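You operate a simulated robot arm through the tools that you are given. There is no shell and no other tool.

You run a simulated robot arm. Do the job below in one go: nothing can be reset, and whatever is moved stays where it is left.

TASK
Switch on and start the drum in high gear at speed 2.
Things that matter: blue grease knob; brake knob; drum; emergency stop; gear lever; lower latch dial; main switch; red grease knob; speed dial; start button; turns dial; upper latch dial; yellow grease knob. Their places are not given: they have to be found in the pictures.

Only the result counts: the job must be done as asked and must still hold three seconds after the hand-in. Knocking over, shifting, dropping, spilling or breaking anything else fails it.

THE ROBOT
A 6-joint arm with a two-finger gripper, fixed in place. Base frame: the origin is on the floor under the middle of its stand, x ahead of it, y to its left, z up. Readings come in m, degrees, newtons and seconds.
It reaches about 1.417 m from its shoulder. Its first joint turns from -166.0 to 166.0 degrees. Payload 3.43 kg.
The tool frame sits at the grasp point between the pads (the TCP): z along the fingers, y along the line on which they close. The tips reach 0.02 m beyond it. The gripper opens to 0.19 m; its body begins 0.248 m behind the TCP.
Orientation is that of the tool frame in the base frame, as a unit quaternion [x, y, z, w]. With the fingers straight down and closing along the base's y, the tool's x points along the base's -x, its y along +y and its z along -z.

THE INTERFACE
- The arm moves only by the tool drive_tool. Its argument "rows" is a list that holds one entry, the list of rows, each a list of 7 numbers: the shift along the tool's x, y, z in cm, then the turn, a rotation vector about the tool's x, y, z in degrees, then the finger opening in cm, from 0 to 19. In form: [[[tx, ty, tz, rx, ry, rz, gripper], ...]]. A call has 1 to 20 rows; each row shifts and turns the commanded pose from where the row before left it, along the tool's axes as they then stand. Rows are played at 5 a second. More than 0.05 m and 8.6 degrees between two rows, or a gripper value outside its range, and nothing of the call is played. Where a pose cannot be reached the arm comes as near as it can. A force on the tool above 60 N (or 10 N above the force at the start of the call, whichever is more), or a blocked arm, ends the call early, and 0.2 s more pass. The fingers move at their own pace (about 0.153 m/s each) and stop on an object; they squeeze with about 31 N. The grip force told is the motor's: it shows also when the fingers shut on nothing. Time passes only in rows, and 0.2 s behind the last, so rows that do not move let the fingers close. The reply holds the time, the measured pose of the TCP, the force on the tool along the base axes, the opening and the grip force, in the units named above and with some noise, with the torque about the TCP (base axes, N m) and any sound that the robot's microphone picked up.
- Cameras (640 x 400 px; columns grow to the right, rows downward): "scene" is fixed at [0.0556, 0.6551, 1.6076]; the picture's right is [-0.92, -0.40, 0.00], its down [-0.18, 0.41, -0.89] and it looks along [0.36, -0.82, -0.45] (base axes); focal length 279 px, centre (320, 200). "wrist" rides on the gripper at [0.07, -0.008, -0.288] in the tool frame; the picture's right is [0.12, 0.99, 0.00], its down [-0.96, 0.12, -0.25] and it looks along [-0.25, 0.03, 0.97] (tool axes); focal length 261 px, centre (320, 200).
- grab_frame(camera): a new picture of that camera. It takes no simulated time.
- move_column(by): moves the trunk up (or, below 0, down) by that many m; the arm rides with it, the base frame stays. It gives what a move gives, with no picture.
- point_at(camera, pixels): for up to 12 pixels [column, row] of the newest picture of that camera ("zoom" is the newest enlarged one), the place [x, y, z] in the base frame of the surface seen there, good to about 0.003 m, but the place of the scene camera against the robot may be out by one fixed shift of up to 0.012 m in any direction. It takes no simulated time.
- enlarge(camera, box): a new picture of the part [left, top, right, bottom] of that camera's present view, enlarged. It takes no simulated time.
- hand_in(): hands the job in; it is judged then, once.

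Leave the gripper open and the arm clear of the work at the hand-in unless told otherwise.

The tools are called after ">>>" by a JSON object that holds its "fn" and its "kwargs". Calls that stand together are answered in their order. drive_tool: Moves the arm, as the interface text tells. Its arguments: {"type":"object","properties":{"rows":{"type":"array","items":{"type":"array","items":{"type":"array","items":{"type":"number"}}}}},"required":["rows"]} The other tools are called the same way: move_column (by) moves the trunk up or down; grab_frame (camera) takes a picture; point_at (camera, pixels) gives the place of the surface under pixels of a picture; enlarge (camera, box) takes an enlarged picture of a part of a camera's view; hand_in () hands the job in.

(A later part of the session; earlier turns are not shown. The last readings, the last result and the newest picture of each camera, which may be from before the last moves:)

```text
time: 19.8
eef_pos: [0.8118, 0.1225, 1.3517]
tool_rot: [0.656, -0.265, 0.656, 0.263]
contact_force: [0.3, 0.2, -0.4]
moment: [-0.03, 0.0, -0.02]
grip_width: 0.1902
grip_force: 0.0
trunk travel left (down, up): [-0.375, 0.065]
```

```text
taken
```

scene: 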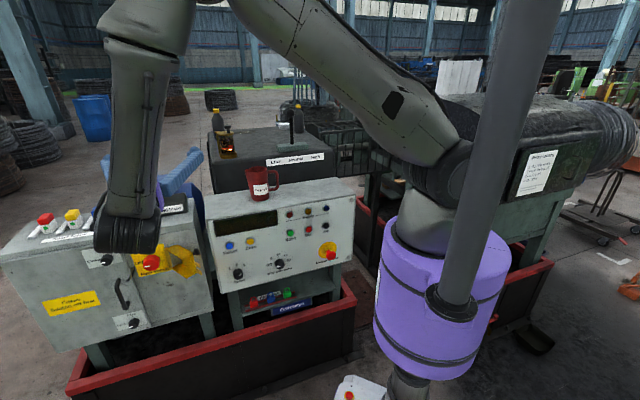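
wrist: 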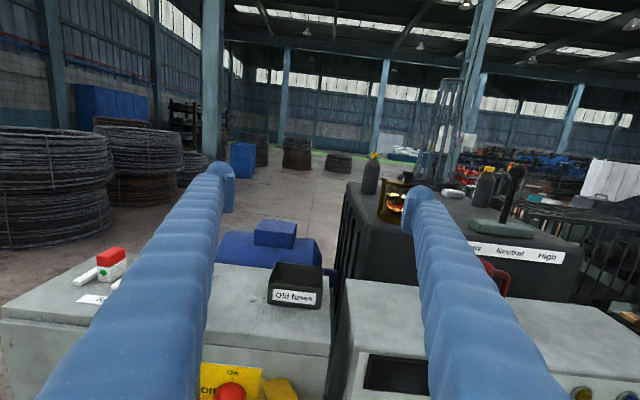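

Facing the panel works. I lower the tool to the main switch height (z ≈ 0.955, u ≈ 0.78 along the panel) while backing to about 15 cm from the panel.

>>> {"fn": "drive_tool", "kwargs": {"rows": [[[-3.97, -1.18, -0.67, 0, 0, 0, 19], [-3.97, -1.18, -0.67, 0, 0, 0, 19], [-3.97, -1.18, -0.67, 0, 0, 0, 19], [-3.97, -1.18, -0.67, 0, 0, 0, 19], [-3.97, -1.18, -0.67, 0, 0, 0, 19], [-3.97, -1.18, -0.67, 0, 0, 0, 19], [-3.97, -1.18, -0.67, 0, 0, 0, 19], [-3.97, -1.18, -0.67, 0, 0, 0, 19], [-3.97, -1.18, -0.67, 0, 0, 0, 19], [-3.97, -1.18, -0.67, 0, 0, 0, 19]]]}}

>>> {"fn": "grab_frame", "kwargs": {"camera": "wrist"}}

>>> {"fn": "grab_frame", "kwargs": {"camera": "scene"}}

```text
time: 21.9
eef_pos: [0.8438, 0.2529, 0.9542]
tool_rot: [0.656, -0.267, 0.655, 0.264]
contact_force: [1.4, 0.4, 0.3]
moment: [0.03, 0.0, -0.06]
grip_width: 0.1903
grip_force: 0.1
trunk travel left (down, up): [-0.375, 0.065]
```

```text
taken
```

wrist: 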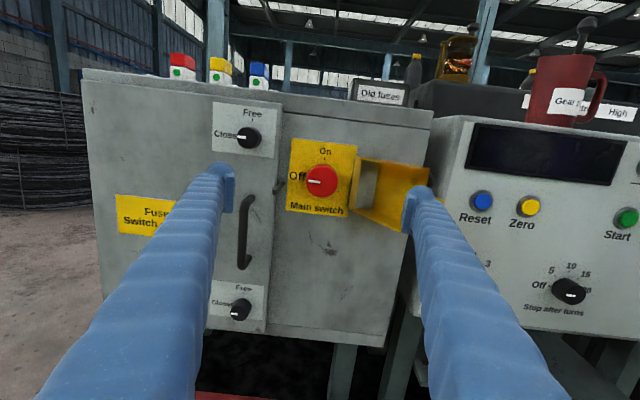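

```text
taken
```

scene: 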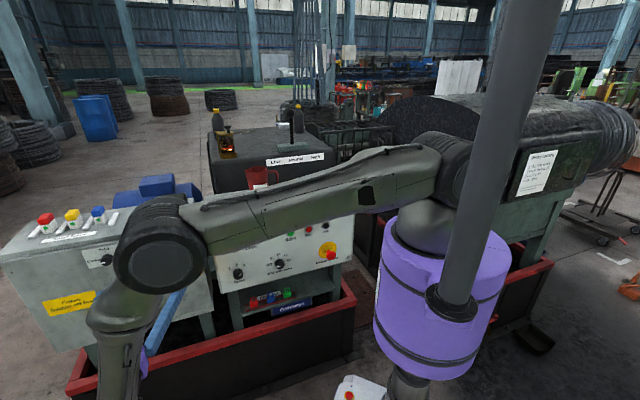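

The main switch is well in view at about (322, 182), pointing to Off. I enlarge and measure it and the knob's surroundings.

>>> {"fn": "enlarge", "kwargs": {"camera": "wrist", "box": [260, 120, 440, 240]}}

>>> {"fn": "point_at", "kwargs": {"camera": "wrist", "pixels": [[322, 182], [310, 182], [334, 182], [322, 170], [322, 194], [296, 150], [350, 205], [330, 240], [380, 210], [395, 165], [365, 160], [250, 138]]}}

>>> {"fn": "point_at", "kwargs": {"camera": "wrist", "pixels": [[275, 195], [245, 230], [240, 308], [483, 200], [530, 207], [628, 215], [570, 290], [540, 190], [560, 105], [400, 92], [372, 220], [412, 190]]}}

```text
3.33 times, centred on (350, 180) of wrist
```

zoom: 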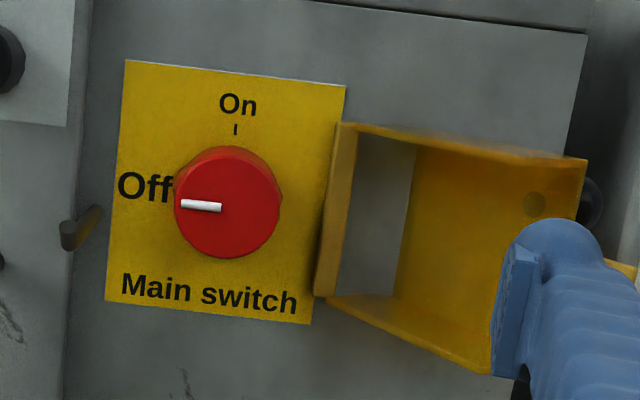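

```text
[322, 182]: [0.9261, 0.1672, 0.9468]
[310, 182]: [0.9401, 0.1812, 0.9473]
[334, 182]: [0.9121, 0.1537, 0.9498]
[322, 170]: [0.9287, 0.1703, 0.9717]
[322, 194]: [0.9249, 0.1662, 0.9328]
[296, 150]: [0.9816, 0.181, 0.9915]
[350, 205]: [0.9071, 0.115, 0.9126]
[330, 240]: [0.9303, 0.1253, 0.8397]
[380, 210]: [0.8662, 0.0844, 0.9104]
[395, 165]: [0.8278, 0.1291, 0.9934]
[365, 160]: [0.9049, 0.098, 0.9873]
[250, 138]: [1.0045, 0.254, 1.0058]
```

```text
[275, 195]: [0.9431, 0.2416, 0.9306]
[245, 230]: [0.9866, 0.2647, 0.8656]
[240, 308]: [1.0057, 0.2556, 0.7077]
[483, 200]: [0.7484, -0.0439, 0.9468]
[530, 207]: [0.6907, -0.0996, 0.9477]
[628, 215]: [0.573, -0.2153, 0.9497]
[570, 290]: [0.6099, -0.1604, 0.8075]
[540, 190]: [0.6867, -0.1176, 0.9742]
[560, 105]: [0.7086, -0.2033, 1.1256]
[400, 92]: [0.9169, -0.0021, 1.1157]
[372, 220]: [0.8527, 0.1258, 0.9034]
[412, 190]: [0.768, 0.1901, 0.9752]
```

The switch is a red knob about 5 cm across; a pin stands at its left and the open yellow cover at its right, so I'll grip it diagonally. I measure more points on the knob face, cover and pin using the enlarged picture.

>>> {"fn": "enlarge", "kwargs": {"camera": "wrist", "box": [262, 130, 382, 230]}}

>>> {"fn": "point_at", "kwargs": {"camera": "zoom", "pixels": [[320, 210], [270, 210], [370, 210], [320, 170], [320, 255], [290, 240], [350, 240], [345, 180], [470, 150], [450, 290], [475, 340], [110, 260]]}}

```text
4.00 times, centred on (322, 180) of wrist
```

zoom: 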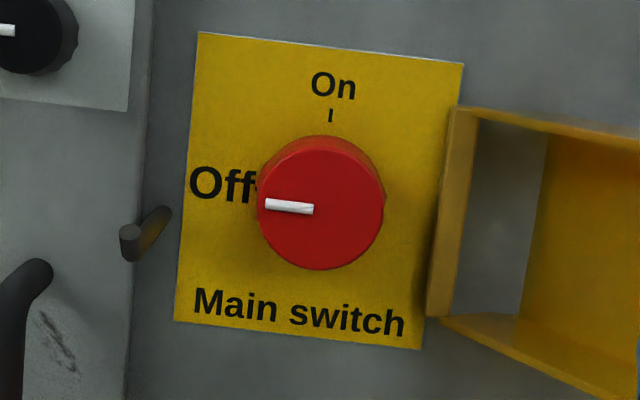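

```text
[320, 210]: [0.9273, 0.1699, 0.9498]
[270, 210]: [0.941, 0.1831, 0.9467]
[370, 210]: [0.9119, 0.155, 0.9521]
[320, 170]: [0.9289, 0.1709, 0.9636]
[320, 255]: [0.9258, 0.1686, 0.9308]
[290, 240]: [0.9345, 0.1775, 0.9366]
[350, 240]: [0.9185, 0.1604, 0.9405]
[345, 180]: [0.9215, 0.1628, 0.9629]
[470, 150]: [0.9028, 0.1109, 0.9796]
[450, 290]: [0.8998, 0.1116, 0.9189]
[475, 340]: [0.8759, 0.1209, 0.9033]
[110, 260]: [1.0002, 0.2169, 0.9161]
```

Knob centre: about u = 0.775, z = 0.949, face 3.5 cm off the panel, diameter 5 cm. I line up, partly close to 6.5 cm, and roll the tool 50 degrees clockwise so the fingers clear the cover and the pin.

>>> {"fn": "drive_tool", "kwargs": {"rows": [[[-0.52, 0.05, 0, 0, 0, 0, 6.5], [0, 0, 0, 0, 0, 8.33, 6.5], [0, 0, 0, 0, 0, 8.33, 6.5], [0, 0, 0, 0, 0, 8.33, 6.5], [0, 0, 0, 0, 0, 8.33, 6.5], [0, 0, 0, 0, 0, 8.33, 6.5], [0, 0, 0, 0, 0, 8.33, 6.5], [0, 0, 0, 0, 0, 0, 6.5]]]}}

>>> {"fn": "grab_frame", "kwargs": {"camera": "wrist"}}

```text
time: 23.8
eef_pos: [0.8443, 0.2529, 0.9488]
tool_rot: [0.482, -0.518, 0.706, -0.039]
contact_force: [0.0, -0.6, 1.0]
moment: [0.0, 0.0, 0.01]
grip_width: 0.0652
grip_force: 0.1
trunk travel left (down, up): [-0.375, 0.065]
```

```text
taken
```

wrist: 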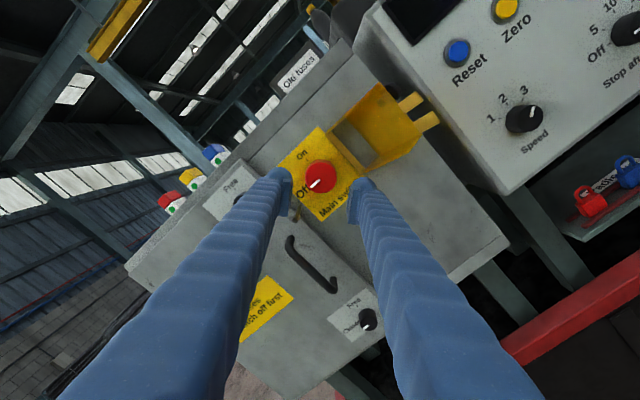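

The knob sits centred between the fingers at (321, 177). I advance 11 cm to put the pads around the knob.

>>> {"fn": "drive_tool", "kwargs": {"rows": [[[0.19, 0.16, 2.8, 0, 0, 0, 6.5], [0, 0, 2.8, 0, 0, 0, 6.5], [0, 0, 2.8, 0, 0, 0, 6.5], [0, 0, 2.7, 0, 0, 0, 6.5]]]}}

>>> {"fn": "grab_frame", "kwargs": {"camera": "wrist"}}

```text
time: 24.8
eef_pos: [0.9239, 0.1741, 0.9497]
tool_rot: [0.482, -0.518, 0.705, -0.038]
contact_force: [0.2, 0.5, -0.1]
moment: [0.0, -0.04, 0.0]
grip_width: 0.0651
grip_force: 0.1
trunk travel left (down, up): [-0.375, 0.065]
```

```text
taken
```

wrist: 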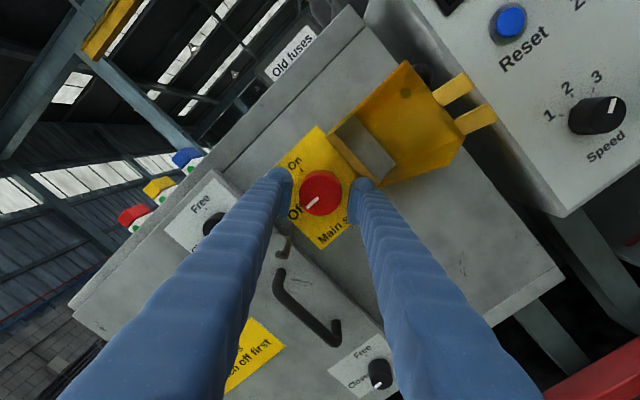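

The knob is between the pads. I close on it.

>>> {"fn": "drive_tool", "kwargs": {"rows": [[[0, 0, 0, 0, 0, 0, 3], [0, 0, 0, 0, 0, 0, 3], [0, 0, 0, 0, 0, 0, 3], [0, 0, 0, 0, 0, 0, 3]]]}}

>>> {"fn": "enlarge", "kwargs": {"camera": "wrist", "box": [240, 120, 400, 260]}}

```text
time: 25.2
eef_pos: [0.9147, 0.1812, 0.9451]
tool_rot: [0.486, -0.515, 0.705, -0.037]
contact_force: [-50.9, 29.0, -16.1]
moment: [0.4, 0.08, -1.21]
grip_width: 0.0
grip_force: 31.8
trunk travel left (down, up): [-0.375, 0.065]
stopped in row 2: the force on the tool passed its limit at 71 N (the readings are from after the stop); the commanded pose is now the measured one
```

```text
2.86 times, centred on (320, 190) of wrist
```

zoom: 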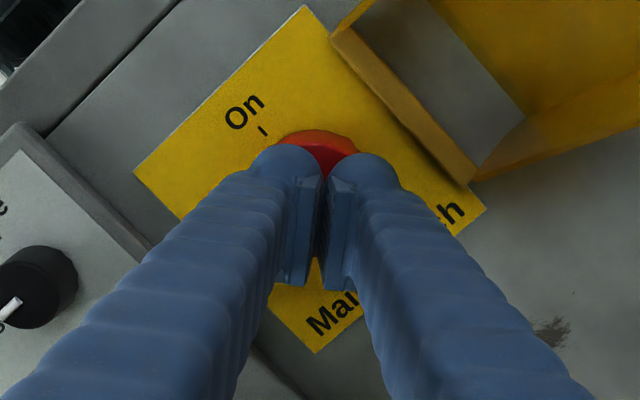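

The fingers slipped off the front of the knob and closed: the grip was too shallow. I back straight off and reopen.

>>> {"fn": "drive_tool", "kwargs": {"rows": [[[0, 0, -2, 0, 0, 0, 0], [0, 0, -4, 0, 0, 0, 0], [0, 0, -4, 0, 0, 0, 6.5], [0, 0, 0, 0, 0, 0, 6.5], [0, 0, 0, 0, 0, 0, 6.5]]]}}

>>> {"fn": "grab_frame", "kwargs": {"camera": "wrist"}}

>>> {"fn": "enlarge", "kwargs": {"camera": "wrist", "box": [240, 120, 400, 260]}}

```text
time: 26.4
eef_pos: [0.8462, 0.2474, 0.9483]
tool_rot: [0.485, -0.517, 0.705, -0.039]
contact_force: [0.3, -0.1, -0.6]
moment: [0.02, -0.01, 0.06]
grip_width: 0.0653
grip_force: 0.0
trunk travel left (down, up): [-0.375, 0.065]
```

```text
taken
```

wrist: 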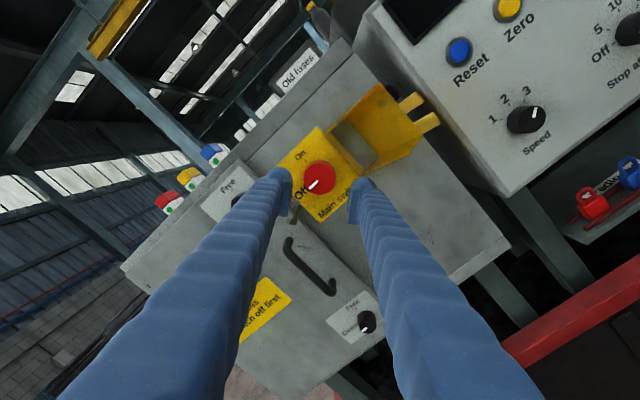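

```text
2.86 times, centred on (320, 190) of wrist
```

zoom: 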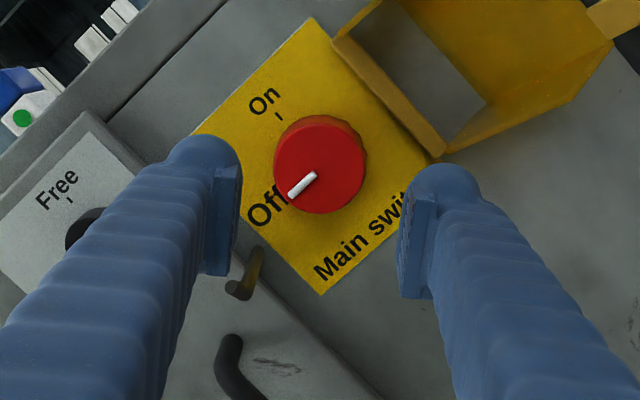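

The switch is unharmed and still Off. This time I roll 15 degrees more (keeping the fingers clear of the cover), and go deeper, with fingertips close to the plate.

>>> {"fn": "drive_tool", "kwargs": {"rows": [[[0, 0, 0, 0, 0, 7.5, 6.2], [0, 0, 0, 0, 0, 7.5, 6.2], [0.13, -0.05, 2.8, 0, 0, 0, 6.2], [0, 0, 2.8, 0, 0, 0, 6.2], [0, 0, 2.8, 0, 0, 0, 6.2], [0, 0, 2.6, 0, 0, 0, 6.2], [0, 0, 0.5, 0, 0, 0, 6.2], [0, 0, 0.4, 0, 0, 0, 6.2]]]}}

>>> {"fn": "grab_frame", "kwargs": {"camera": "wrist"}}

>>> {"fn": "enlarge", "kwargs": {"camera": "wrist", "box": [240, 120, 400, 260]}}

```text
time: 28.2
eef_pos: [0.9337, 0.1656, 0.9488]
tool_rot: [0.413, -0.575, 0.694, -0.13]
contact_force: [0.0, 0.7, 0.2]
moment: [-0.02, -0.04, -0.03]
grip_width: 0.0617
grip_force: 0.1
trunk travel left (down, up): [-0.375, 0.065]
```

```text
taken
```

wrist: 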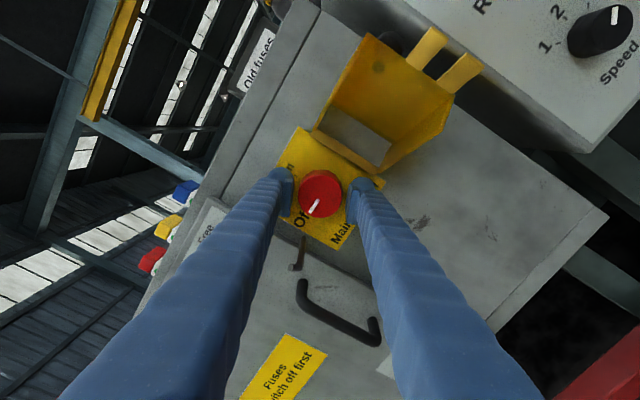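

```text
2.86 times, centred on (320, 190) of wrist
```

zoom: 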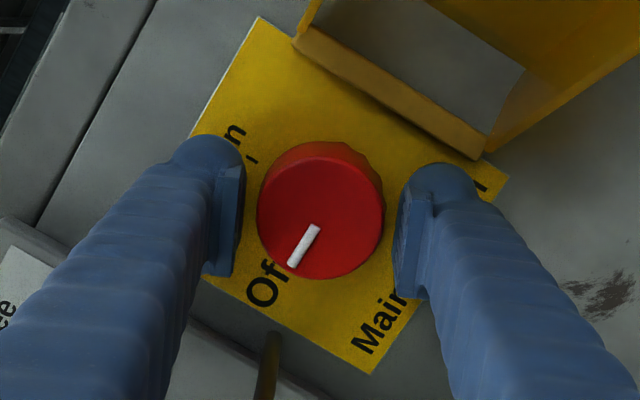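

The pads now flank the knob well past its face. I close again.

>>> {"fn": "drive_tool", "kwargs": {"rows": [[[0, 0, 0, 0, 0, 0, 5], [0, 0, 0, 0, 0, 0, 4], [0, 0, 0, 0, 0, 0, 4], [0, 0, 0, 0, 0, 0, 4]]]}}

>>> {"fn": "enlarge", "kwargs": {"camera": "wrist", "box": [240, 120, 400, 260]}}

```text
time: 29.2
eef_pos: [0.9328, 0.1654, 0.9497]
tool_rot: [0.413, -0.575, 0.693, -0.131]
contact_force: [1.1, 1.1, 1.6]
moment: [-0.01, 0.02, 0.0]
grip_width: 0.0507
grip_force: 44.8
trunk travel left (down, up): [-0.375, 0.065]
```

```text
2.86 times, centred on (320, 190) of wrist
```

zoom: 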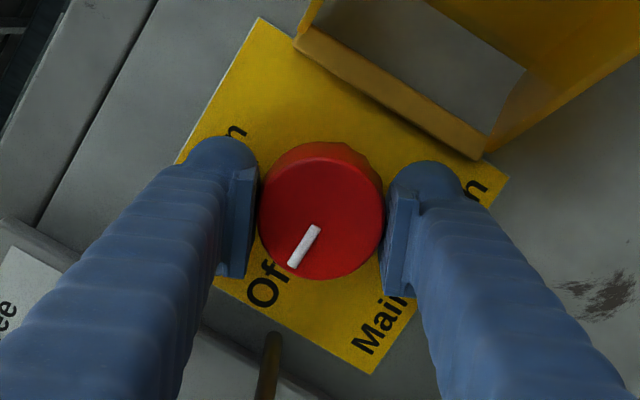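

Gripped at 5.1 cm. I turn clockwise 50 degrees.

>>> {"fn": "drive_tool", "kwargs": {"rows": [[[0, 0, 0, 0, 0, 8.33, 4], [0, 0, 0, 0, 0, 8.33, 4], [0, 0, 0, 0, 0, 8.33, 4], [0, 0, 0, 0, 0, 8.33, 4], [0, 0, 0, 0, 0, 8.33, 4], [0, 0, 0, 0, 0, 8.33, 4]]]}}

>>> {"fn": "grab_frame", "kwargs": {"camera": "wrist"}}

>>> {"fn": "enlarge", "kwargs": {"camera": "wrist", "box": [240, 120, 400, 260]}}

```text
time: 30.6
eef_pos: [0.9331, 0.1663, 0.9509]
tool_rot: [-0.13, 0.696, -0.573, 0.413]
contact_force: [11.2, 6.4, 18.5]
moment: [-0.27, -0.27, 0.26]
grip_width: 0.0509
grip_force: 45.2
trunk travel left (down, up): [-0.375, 0.065]
```

```text
taken
```

wrist: 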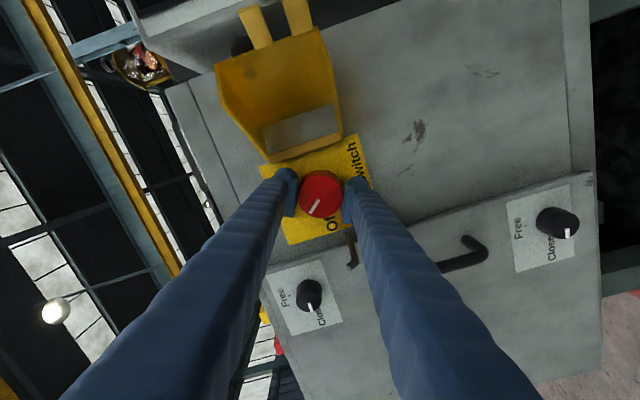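

```text
2.86 times, centred on (320, 190) of wrist
```

zoom: 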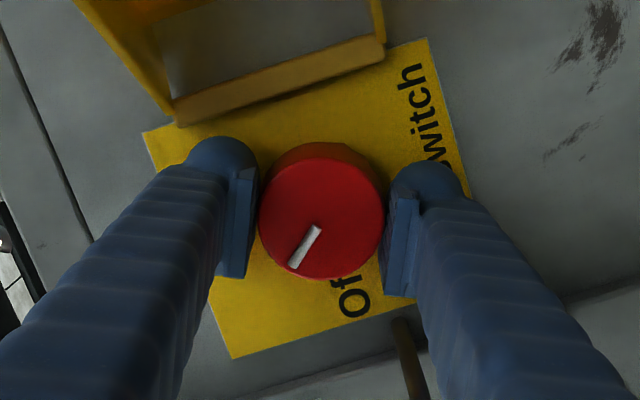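

The knob turned 50 degrees with the grip. I open, see whether it stays, then roll back 50 degrees around the knob for a second grip.

>>> {"fn": "drive_tool", "kwargs": {"rows": [[[0, 0, 0, 0, 0, 0, 6.4], [0, 0, 0, 0, 0, 0, 6.4], [0, 0, 0, 0, 0, 0, 6.4]]]}}

>>> {"fn": "enlarge", "kwargs": {"camera": "wrist", "box": [240, 120, 400, 260]}}

```text
time: 31.4
eef_pos: [0.9321, 0.1642, 0.9489]
tool_rot: [-0.132, 0.697, -0.574, 0.41]
contact_force: [0.3, 0.3, -0.9]
moment: [-0.05, -0.01, 0.01]
grip_width: 0.0642
grip_force: 0.1
trunk travel left (down, up): [-0.375, 0.065]
```

```text
2.86 times, centred on (320, 190) of wrist
```

zoom: 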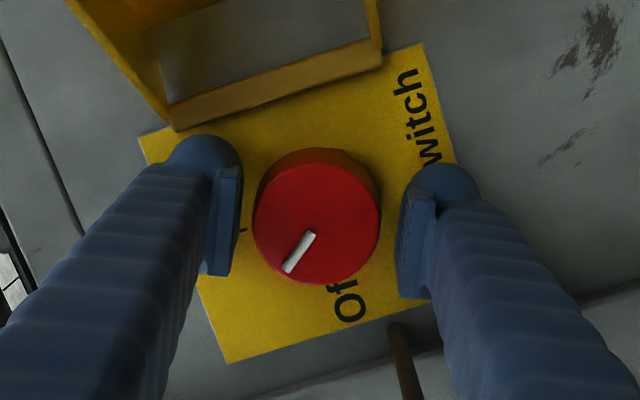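

It stays. Rolling back 50 degrees with fingers open around the knob.

>>> {"fn": "drive_tool", "kwargs": {"rows": [[[0, 0, 0, 0, 0, -8.33, 6.4], [0, 0, 0, 0, 0, -8.33, 6.4], [0, 0, 0, 0, 0, -8.33, 6.4], [0, 0, 0, 0, 0, -8.33, 6.4], [0, 0, 0, 0, 0, -8.33, 6.4], [0, 0, 0, 0, 0, -8.33, 6.4]]]}}

>>> {"fn": "enlarge", "kwargs": {"camera": "wrist", "box": [240, 120, 400, 260]}}

```text
time: 32.8
eef_pos: [0.9321, 0.1648, 0.9498]
tool_rot: [0.414, -0.576, 0.693, -0.129]
contact_force: [0.7, 0.5, -0.2]
moment: [0.02, -0.01, 0.0]
grip_width: 0.0639
grip_force: 0.1
trunk travel left (down, up): [-0.375, 0.065]
```

```text
2.86 times, centred on (320, 190) of wrist
```

zoom: 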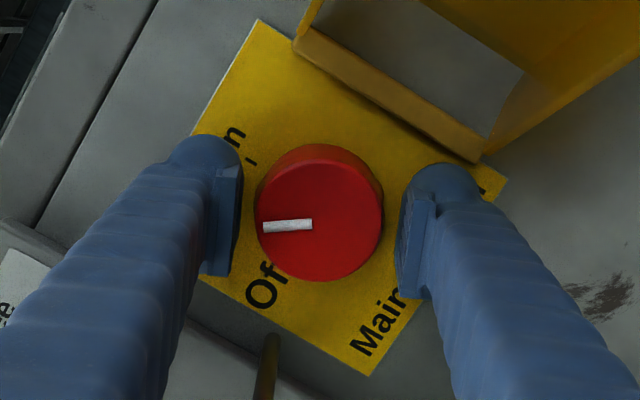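

The pointer is about halfway; 40 degrees remain to the On tick. I close again and turn 40.5 degrees.

>>> {"fn": "drive_tool", "kwargs": {"rows": [[[0, 0, 0, 0, 0, 0, 5], [0, 0, 0, 0, 0, 0, 4], [0, 0, 0, 0, 0, 0, 4], [0, 0, 0, 0, 0, 0, 4], [0, 0, 0, 0, 0, 8.1, 4], [0, 0, 0, 0, 0, 8.1, 4], [0, 0, 0, 0, 0, 8.1, 4], [0, 0, 0, 0, 0, 8.1, 4], [0, 0, 0, 0, 0, 8.1, 4], [0, 0, 0, 0, 0, 0, 4]]]}}

>>> {"fn": "grab_frame", "kwargs": {"camera": "wrist"}}

>>> {"fn": "enlarge", "kwargs": {"camera": "wrist", "box": [240, 120, 400, 260]}}

>>> {"fn": "grab_frame", "kwargs": {"camera": "scene"}}

```text
time: 35.0
eef_pos: [0.9314, 0.1647, 0.9513]
tool_rot: [-0.186, 0.684, -0.605, 0.363]
contact_force: [2.0, 0.9, 13.5]
moment: [-0.98, 0.72, -0.08]
grip_width: 0.0502
grip_force: 44.5
trunk travel left (down, up): [-0.375, 0.065]
```

```text
taken
```

wrist: 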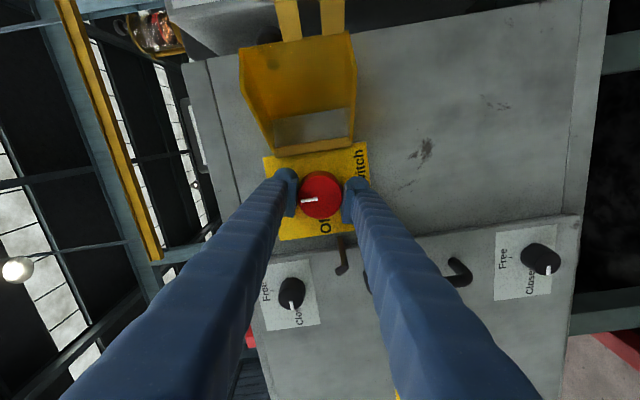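

```text
2.86 times, centred on (320, 190) of wrist
```

zoom: 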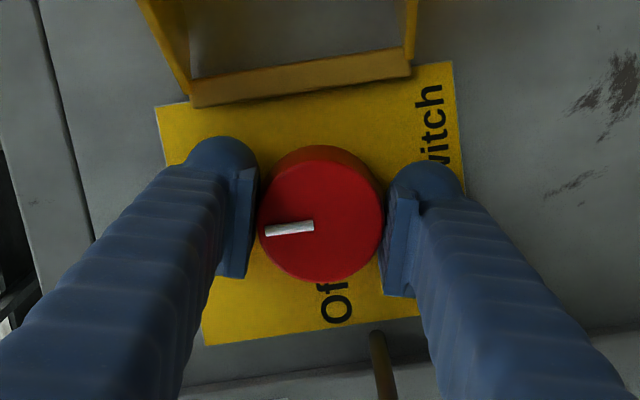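

```text
taken
```

scene: 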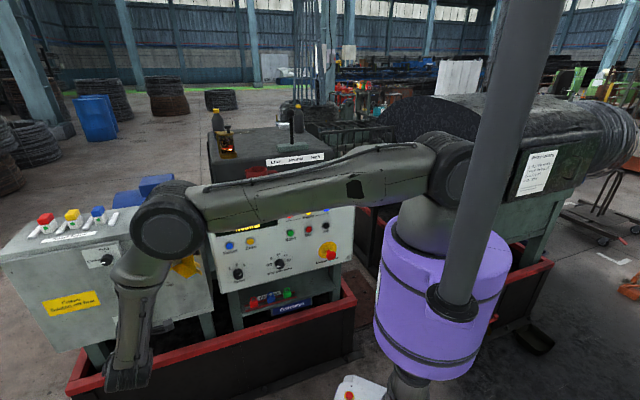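

The pointer now points to On and the display has lit. I open and back away, then read the display and supply lamps.

>>> {"fn": "drive_tool", "kwargs": {"rows": [[[0, 0, 0, 0, 0, 0, 6.4], [0, 0, 0, 0, 0, 0, 6.4], [0, 0, 0, 0, 0, 0, 6.4], [0, 0, -4, 0, 0, 0, 6.4], [0, 0, -4, 0, 0, 0, 6.4], [0, 0, -4, 0, 0, 0, 6.4]]]}}

>>> {"fn": "grab_frame", "kwargs": {"camera": "wrist"}}

>>> {"fn": "enlarge", "kwargs": {"camera": "wrist", "box": [240, 120, 400, 260]}}

>>> {"fn": "enlarge", "kwargs": {"camera": "scene", "box": [210, 195, 350, 265]}}

```text
time: 36.4
eef_pos: [0.8448, 0.2474, 0.9493]
tool_rot: [-0.187, 0.683, -0.606, 0.362]
contact_force: [-0.6, -0.5, 0.2]
moment: [0.02, 0.01, 0.02]
grip_width: 0.0643
grip_force: 0.1
trunk travel left (down, up): [-0.375, 0.065]
```

```text
taken
```

wrist: 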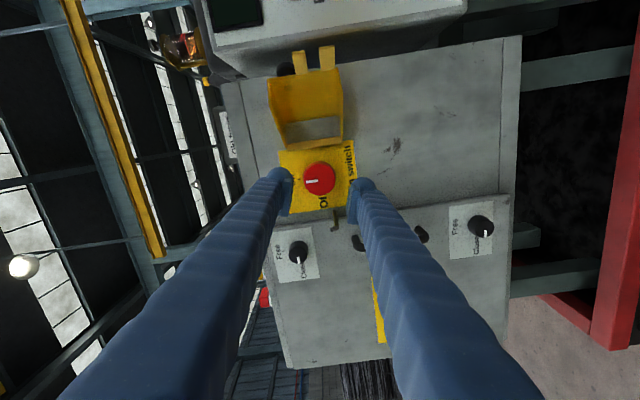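

```text
2.86 times, centred on (320, 190) of wrist
```

zoom: 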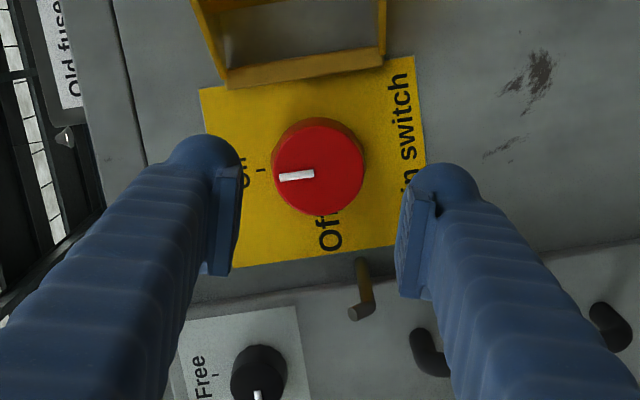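

```text
4.57 times, centred on (280, 230) of scene
```

zoom: 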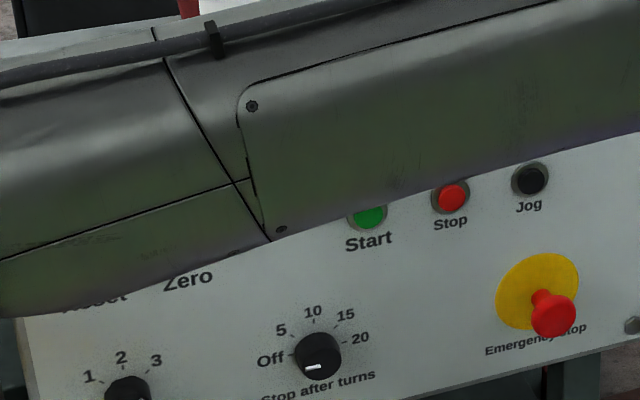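

The switch is at On. The arm hides the lamps from the scene camera, so I roll the tool back upright and move right to face the control box.

>>> {"fn": "drive_tool", "kwargs": {"rows": [[[0, 0, -2, 0, 0, -8.1, 6.4], [0, 0, 0, 0, 0, -8.1, 6.4], [0, 0, 0, 0, 0, -8.1, 6.4], [0, 0, 0, 0, 0, -8.1, 6.4], [0, 0, 0, 0, 0, -8.1, 6.4], [0, 0, 0, 0, 0, -8.1, 6.4], [0, 0, 0, 0, 0, -8.1, 6.4], [0, 0, 0, 0, 0, -8.1, 6.4], [0, 0, 0, 0, 0, -8.1, 6.4], [0, 0, 0, 0, 0, -8.1, 6.4], [0, 0, 0, 0, 0, -8.1, 6.4], [0, 0, 0, 0, 0, -8.1, 6.4], [0, 0, 0, 0, 0, -8.1, 6.4]]]}}

>>> {"fn": "grab_frame", "kwargs": {"camera": "wrist"}}

```text
time: 39.2
eef_pos: [0.831, 0.2609, 0.9498]
tool_rot: [0.658, -0.264, 0.655, 0.262]
contact_force: [0.6, -0.4, 0.1]
moment: [-0.02, 0.03, -0.02]
grip_width: 0.0639
grip_force: 0.0
trunk travel left (down, up): [-0.375, 0.065]
```

```text
taken
```

wrist: 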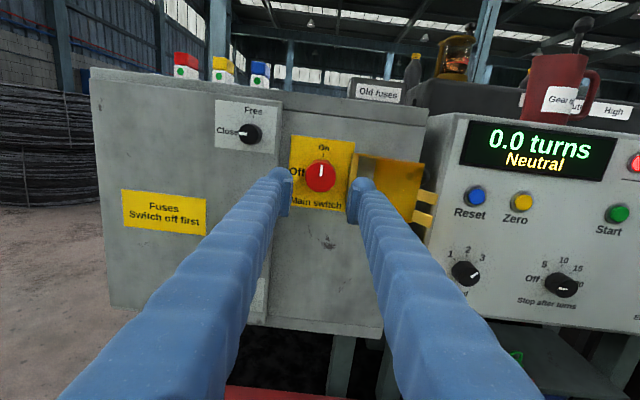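

The display reads "0.0 turns, Neutral". I move right about 28 cm to face the speed dial and see all lamps.

>>> {"fn": "drive_tool", "kwargs": {"rows": [[[0, 4.03, 0, 0, 0, 0, 6.4], [0, 4.03, 0, 0, 0, 0, 6.4], [-0.8, 4.03, 0, 0, 0, 0, 6.4], [-0.8, 4.03, 0, 0, 0, 0, 6.4], [-0.8, 4.03, 0, 0, 0, 0, 6.4], [-0.8, 4.03, 0, 0, 0, 0, 6.4], [-0.8, 4.03, 0, 0, 0, 0, 6.4]]]}}

>>> {"fn": "grab_frame", "kwargs": {"camera": "wrist"}}

>>> {"fn": "grab_frame", "kwargs": {"camera": "scene"}}

```text
time: 40.8
eef_pos: [0.6367, 0.0593, 0.9089]
tool_rot: [0.657, -0.265, 0.656, 0.262]
contact_force: [-0.6, 0.7, -0.2]
moment: [-0.01, 0.05, 0.0]
grip_width: 0.0638
grip_force: 0.0
trunk travel left (down, up): [-0.375, 0.065]
```

```text
taken
```

wrist: 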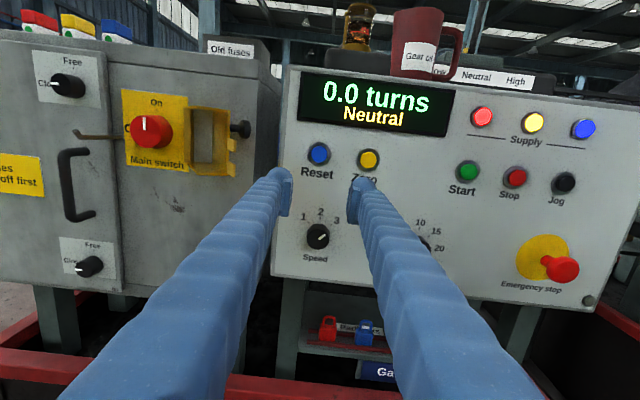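

```text
taken
```

scene: 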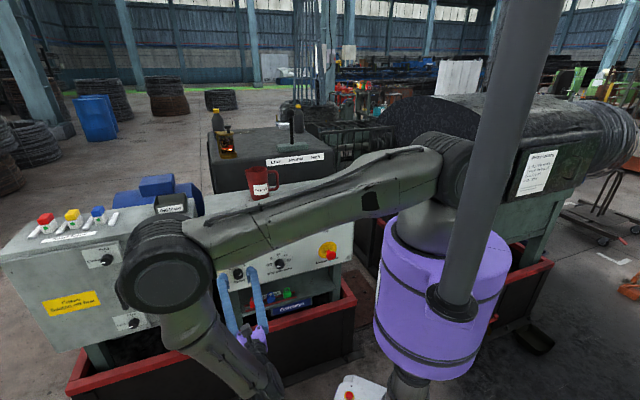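

All three supply lamps (red, yellow, blue) are lit, so the fuses are good. Now the speed dial at (318, 237): I enlarge and measure it and the buttons.

>>> {"fn": "enlarge", "kwargs": {"camera": "wrist", "box": [268, 190, 388, 280]}}

>>> {"fn": "point_at", "kwargs": {"camera": "zoom", "pixels": [[272, 235], [250, 235], [295, 235], [272, 215], [272, 260], [220, 330], [350, 230], [200, 180], [265, 285], [280, 300], [330, 150], [150, 250]]}}

>>> {"fn": "enlarge", "kwargs": {"camera": "wrist", "box": [380, 80, 620, 310]}}

>>> {"fn": "point_at", "kwargs": {"camera": "wrist", "pixels": [[468, 171], [515, 177], [564, 182], [561, 269], [470, 200], [427, 243], [319, 153], [369, 159], [480, 250], [545, 245], [430, 140], [400, 240]]}}

```text
4.44 times, centred on (328, 235) of wrist
```

zoom: 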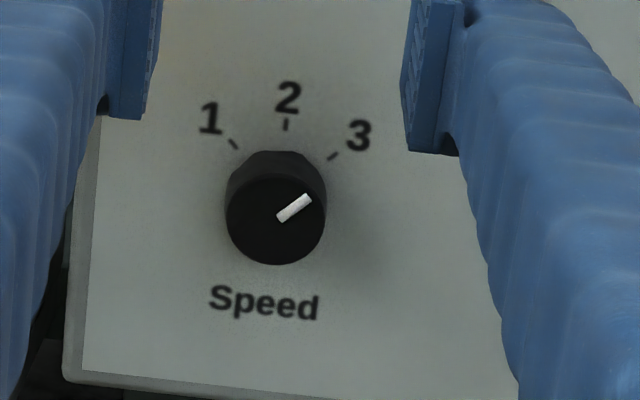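

```text
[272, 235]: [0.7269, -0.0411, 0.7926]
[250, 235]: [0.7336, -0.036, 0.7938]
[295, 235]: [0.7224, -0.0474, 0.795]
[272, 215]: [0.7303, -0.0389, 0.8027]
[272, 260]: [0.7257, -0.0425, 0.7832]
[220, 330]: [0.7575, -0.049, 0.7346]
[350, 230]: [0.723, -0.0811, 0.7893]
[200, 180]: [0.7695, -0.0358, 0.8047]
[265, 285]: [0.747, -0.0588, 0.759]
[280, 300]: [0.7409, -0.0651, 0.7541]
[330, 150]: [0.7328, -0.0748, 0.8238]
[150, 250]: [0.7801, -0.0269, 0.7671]
```

```text
1.74 times, centred on (500, 195) of wrist
```

zoom: 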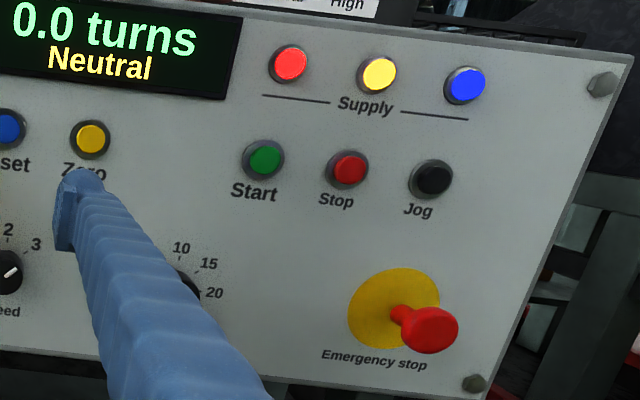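

```text
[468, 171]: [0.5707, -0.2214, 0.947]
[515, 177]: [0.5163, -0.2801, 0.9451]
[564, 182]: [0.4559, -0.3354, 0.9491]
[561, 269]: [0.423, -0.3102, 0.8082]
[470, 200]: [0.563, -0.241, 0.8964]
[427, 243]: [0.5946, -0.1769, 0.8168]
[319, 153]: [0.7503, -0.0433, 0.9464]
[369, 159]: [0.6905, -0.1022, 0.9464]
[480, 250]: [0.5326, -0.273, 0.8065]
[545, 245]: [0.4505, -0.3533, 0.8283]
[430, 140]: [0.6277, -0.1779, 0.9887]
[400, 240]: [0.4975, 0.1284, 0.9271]
```

The dial points to 3; centre about u = 0.485, z = 0.801, 3.5 cm wide, 2.7 cm tall. I lower to it, square up the heading, and roll 45 degrees clockwise so I can then turn 45 degrees counter-clockwise from 3 to 2.

>>> {"fn": "drive_tool", "kwargs": {"rows": [[[-3.6, 0.24, 0, -1.27, 0, 0, 6.4], [-3.6, 0.24, 0, 0, 0, 0, 6.4], [-3.6, 0.23, 0, 0, 0, 0, 6.4], [0, 0, 0, 0, 0, 7.5, 5.4], [0, 0, 0, 0, 0, 7.5, 5.4], [0, 0, 0, 0, 0, 7.5, 5.4], [0, 0, 0, 0, 0, 7.5, 5.4], [0, 0, 0, 0, 0, 7.5, 5.4], [0, 0, 0, 0, 0, 7.5, 5.4], [0, 0, 0, 0, 0, 0, 5.4]]]}}

>>> {"fn": "grab_frame", "kwargs": {"camera": "wrist"}}

>>> {"fn": "enlarge", "kwargs": {"camera": "wrist", "box": [240, 120, 400, 260]}}

```text
time: 43.0
eef_pos: [0.6309, 0.0531, 0.8015]
tool_rot: [0.5, -0.501, 0.706, -0.002]
contact_force: [0.0, -0.3, -0.1]
moment: [0.01, 0.0, 0.01]
grip_width: 0.0539
grip_force: 0.1
trunk travel left (down, up): [-0.375, 0.065]
```

```text
taken
```

wrist: 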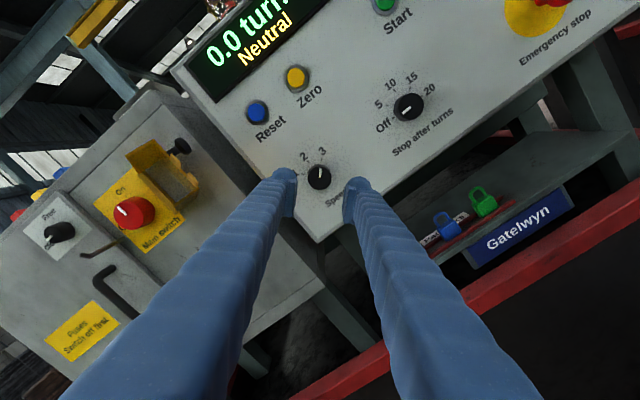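

```text
2.86 times, centred on (320, 190) of wrist
```

zoom: 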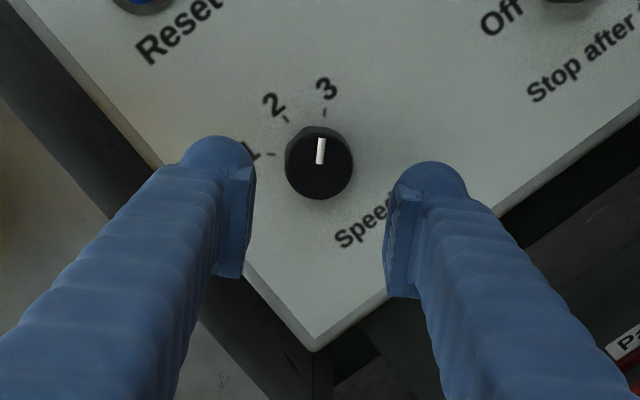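

The dial is exactly on the tool axis. I advance in steps to bring the fingertips near the panel, slowly at the end.

>>> {"fn": "drive_tool", "kwargs": {"rows": [[[0, 0, 3, 0, 0, 0, 5.4], [0, 0, 3, 0, 0, 0, 5.4], [0, 0, 3, 0, 0, 0, 5.4], [0, 0, 3, 0, 0, 0, 5.4], [0, 0, 1.2, 0, 0, 0, 5.4], [0, 0, 0.4, 0, 0, 0, 5.4], [0, 0, 0.3, 0, 0, 0, 5.4]]]}}

>>> {"fn": "enlarge", "kwargs": {"camera": "wrist", "box": [240, 120, 400, 260]}}

```text
time: 44.6
eef_pos: [0.7307, -0.0435, 0.8015]
tool_rot: [0.5, -0.502, 0.706, -0.002]
contact_force: [1.1, 0.4, -0.2]
moment: [0.0, -0.01, 0.0]
grip_width: 0.0539
grip_force: 0.0
trunk travel left (down, up): [-0.375, 0.065]
```

```text
2.86 times, centred on (320, 190) of wrist
```

zoom: 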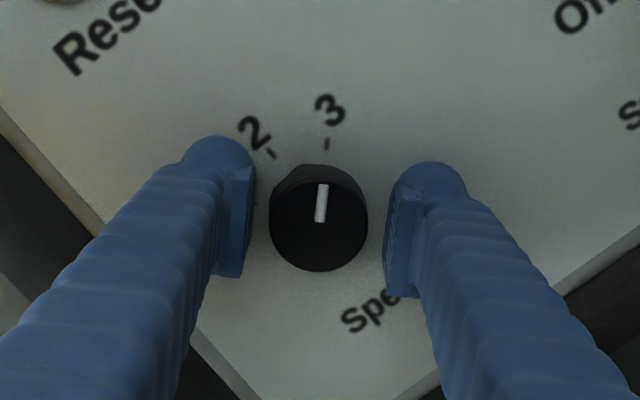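

No contact yet; I go 2 mm deeper and close.

>>> {"fn": "drive_tool", "kwargs": {"rows": [[[0, 0, 0.2, 0, 0, 0, 5.4], [0, 0, 0, 0, 0, 0, 4.2], [0, 0, 0, 0, 0, 0, 3.2], [0, 0, 0, 0, 0, 0, 2.8], [0, 0, 0, 0, 0, 0, 2.8]]]}}

>>> {"fn": "enlarge", "kwargs": {"camera": "wrist", "box": [240, 120, 400, 260]}}

```text
time: 45.8
eef_pos: [0.732, -0.0454, 0.8019]
tool_rot: [0.5, -0.501, 0.706, -0.001]
contact_force: [4.7, 1.4, 4.2]
moment: [-0.02, -0.03, 0.02]
grip_width: 0.0393
grip_force: 45.1
trunk travel left (down, up): [-0.375, 0.065]
```

```text
2.86 times, centred on (320, 190) of wrist
```

zoom: 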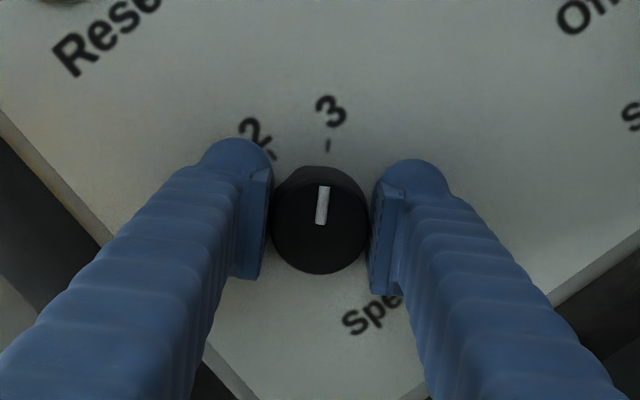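

Gripped at 3.9 cm. I turn 45 degrees counter-clockwise and look where the pointer stands.

>>> {"fn": "drive_tool", "kwargs": {"rows": [[[0, 0, 0, 0, 0, -7.5, 2.8], [0, 0, 0, 0, 0, -7.5, 2.8], [0, 0, 0, 0, 0, -7.5, 2.8], [0, 0, 0, 0, 0, -7.5, 2.8], [0, 0, 0, 0, 0, -7.5, 2.8], [0, 0, 0, 0, 0, -7.5, 2.8], [0, 0, 0, 0, 0, 0, 2.8]]]}}

>>> {"fn": "enlarge", "kwargs": {"camera": "wrist", "box": [240, 120, 400, 260]}}

>>> {"fn": "grab_frame", "kwargs": {"camera": "wrist"}}

```text
time: 47.4
eef_pos: [0.7334, -0.0454, 0.8009]
tool_rot: [0.654, -0.272, 0.653, 0.27]
contact_force: [22.2, -4.4, 18.3]
moment: [-0.12, -0.15, 0.12]
grip_width: 0.0396
grip_force: 45.4
trunk travel left (down, up): [-0.375, 0.065]
```

```text
2.86 times, centred on (320, 190) of wrist
```

zoom: 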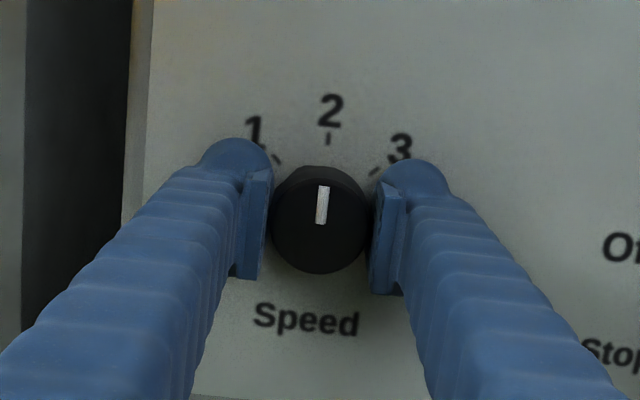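

```text
taken
```

wrist: 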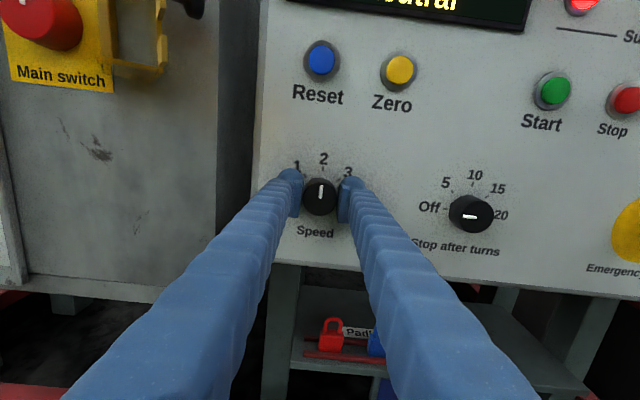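

The pointer is on 2. I open and back straight off.

>>> {"fn": "drive_tool", "kwargs": {"rows": [[[0, 0, 0, 0, 0, 0, 5.4], [0, 0, 0, 0, 0, 0, 5.4], [0, 0, 0, 0, 0, 0, 5.4], [0, 0, -3, 0, 0, 0, 5.4], [0, 0, -4, 0, 0, 0, 5.4], [0, 0, -4, 0, 0, 0, 5.4], [0, 0, -4, 0, 0, 0, 5.4]]]}}

>>> {"fn": "grab_frame", "kwargs": {"camera": "wrist"}}

>>> {"fn": "enlarge", "kwargs": {"camera": "wrist", "box": [240, 120, 400, 260]}}

>>> {"fn": "grab_frame", "kwargs": {"camera": "scene"}}

```text
time: 49.0
eef_pos: [0.6229, 0.0592, 0.7999]
tool_rot: [0.654, -0.273, 0.652, 0.269]
contact_force: [1.0, -0.1, 0.7]
moment: [0.0, 0.02, 0.04]
grip_width: 0.0539
grip_force: 0.1
trunk travel left (down, up): [-0.375, 0.065]
```

```text
taken
```

wrist: 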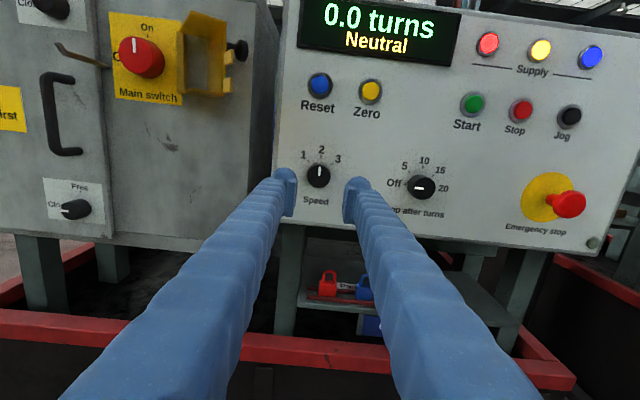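

```text
2.86 times, centred on (320, 190) of wrist
```

zoom: 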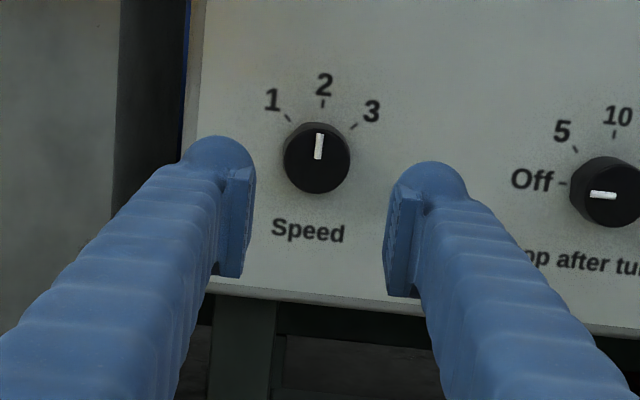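

```text
taken
```

scene: 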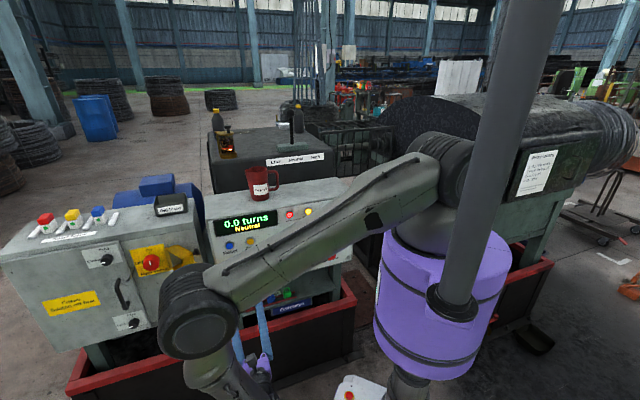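

Speed points to 2. I enlarge further to check the pointer's alignment with the tick, and the turns dial's pointer.

>>> {"fn": "enlarge", "kwargs": {"camera": "wrist", "box": [290, 140, 350, 200]}}

>>> {"fn": "enlarge", "kwargs": {"camera": "wrist", "box": [380, 140, 460, 220]}}

>>> {"fn": "enlarge", "kwargs": {"camera": "wrist", "box": [100, 10, 200, 110]}}

```text
6.67 times, centred on (320, 170) of wrist
```

zoom: 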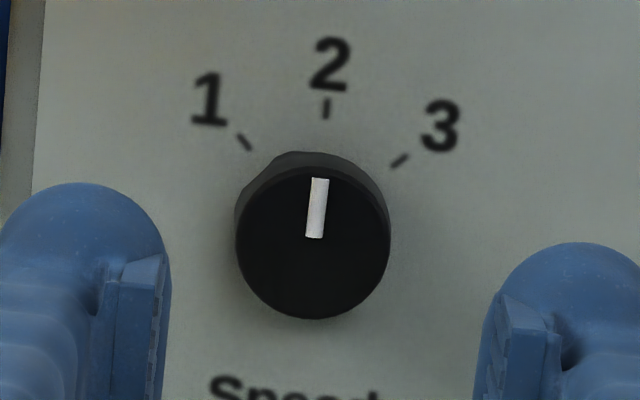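

```text
5.00 times, centred on (420, 180) of wrist
```

zoom: 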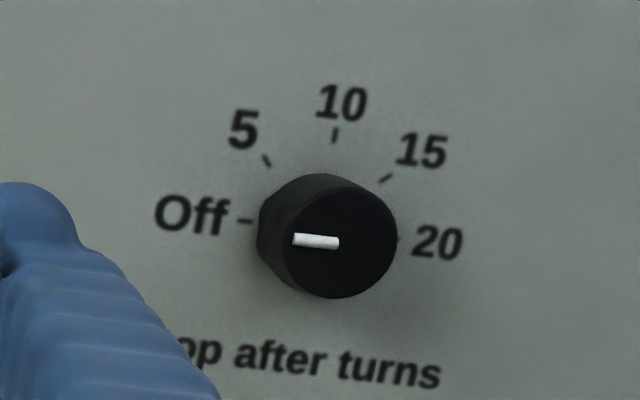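

```text
4.00 times, centred on (150, 60) of wrist
```

zoom: 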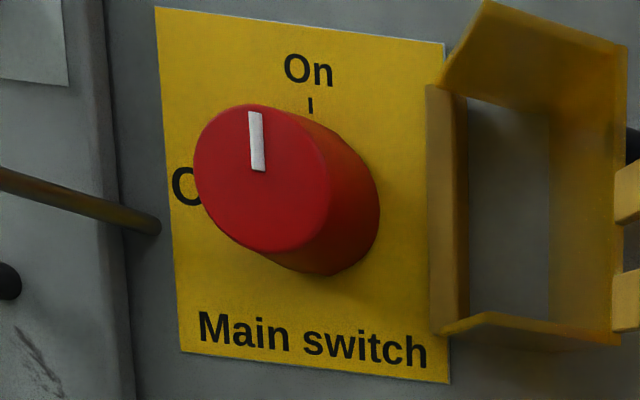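

Speed is exactly on 2, turns dial is Off, main switch On. Next is the gear lever. I first raise the tool up and left to about z = 1.38 in front of the boxes (a path used before).

>>> {"fn": "drive_tool", "kwargs": {"rows": [[[4.46, -1.37, 0.0, 0, 0, 0, 5.4], [4.46, -1.37, 0.32, 0, 0, 0, 5.4], [4.46, -1.37, 0.32, 0, 0, 0, 5.4], [4.46, -1.37, 0.32, 0, 0, 0, 5.4], [4.46, -1.37, 0.32, 0, 0, 0, 5.4], [4.46, -1.37, 0.32, 0, 0, 0, 5.4], [4.46, -1.37, 0.32, 0, 0, 0, 5.4], [4.46, -1.37, 0.32, 0, 0, 0, 5.4], [4.46, -1.37, 0.32, 0, 0, 0, 5.4], [4.46, -1.37, 0.32, 0, 0, 0, 5.4], [4.46, -1.37, 0.32, 0, 0, 0, 5.4], [4.46, -1.37, 0.32, 0, 0, 0, 5.4], [4.46, -1.37, 0.32, 0, 0, 0, 5.4]]]}}

>>> {"fn": "grab_frame", "kwargs": {"camera": "wrist"}}

```text
time: 51.8
eef_pos: [0.777, 0.1567, 1.3833]
tool_rot: [0.654, -0.272, 0.652, 0.269]
contact_force: [-0.1, 0.0, -0.1]
moment: [0.02, 0.01, 0.06]
grip_width: 0.0542
grip_force: 0.0
trunk travel left (down, up): [-0.375, 0.065]
```

```text
taken
```

wrist: 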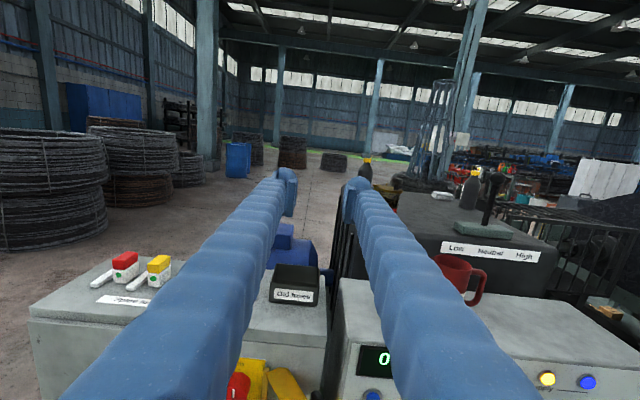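

I pitch the tool down to vertical here, clear above the cabinet.

>>> {"fn": "drive_tool", "kwargs": {"rows": [[[2, 0, 0, 0, -8.18, 0, 5.4], [2, 0, 0, 0, -8.18, 0, 5.4], [2, 0, 0, 0, -8.18, 0, 5.4], [0, 0, 0, 0, -8.18, 0, 5.4], [0, 0, 0, 0, -8.18, 0, 5.4], [0, 0, 0, 0, -8.18, 0, 5.4], [0, 0, 0, 0, -8.18, 0, 5.4], [0, 0, 0, 0, -8.18, 0, 5.4], [0, 0, 0, 0, -8.18, 0, 5.4], [0, 0, 0, 0, -8.18, 0, 5.4], [0, 0, 0, 0, -8.18, 0, 5.4]]]}}

>>> {"fn": "grab_frame", "kwargs": {"camera": "wrist"}}

>>> {"fn": "grab_frame", "kwargs": {"camera": "scene"}}

```text
time: 54.2
eef_pos: [0.7862, 0.1488, 1.438]
tool_rot: [0.924, -0.383, -0.003, -0.002]
contact_force: [0.6, -1.3, -0.1]
moment: [0.12, 0.16, 0.02]
grip_width: 0.0539
grip_force: 0.1
trunk travel left (down, up): [-0.375, 0.065]
```

```text
taken
```

wrist: 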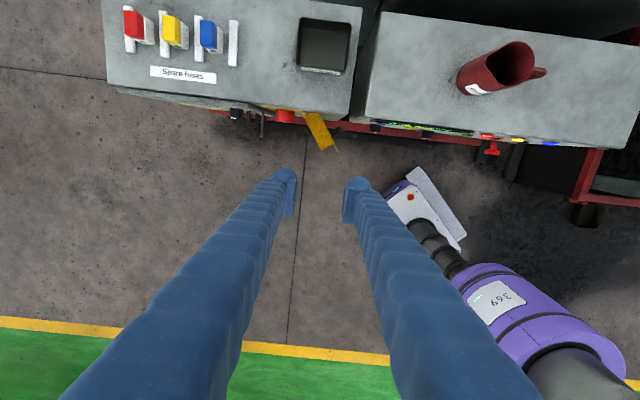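

```text
taken
```

scene: 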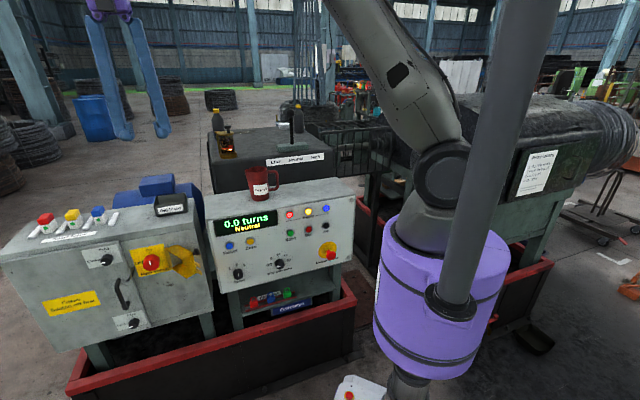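

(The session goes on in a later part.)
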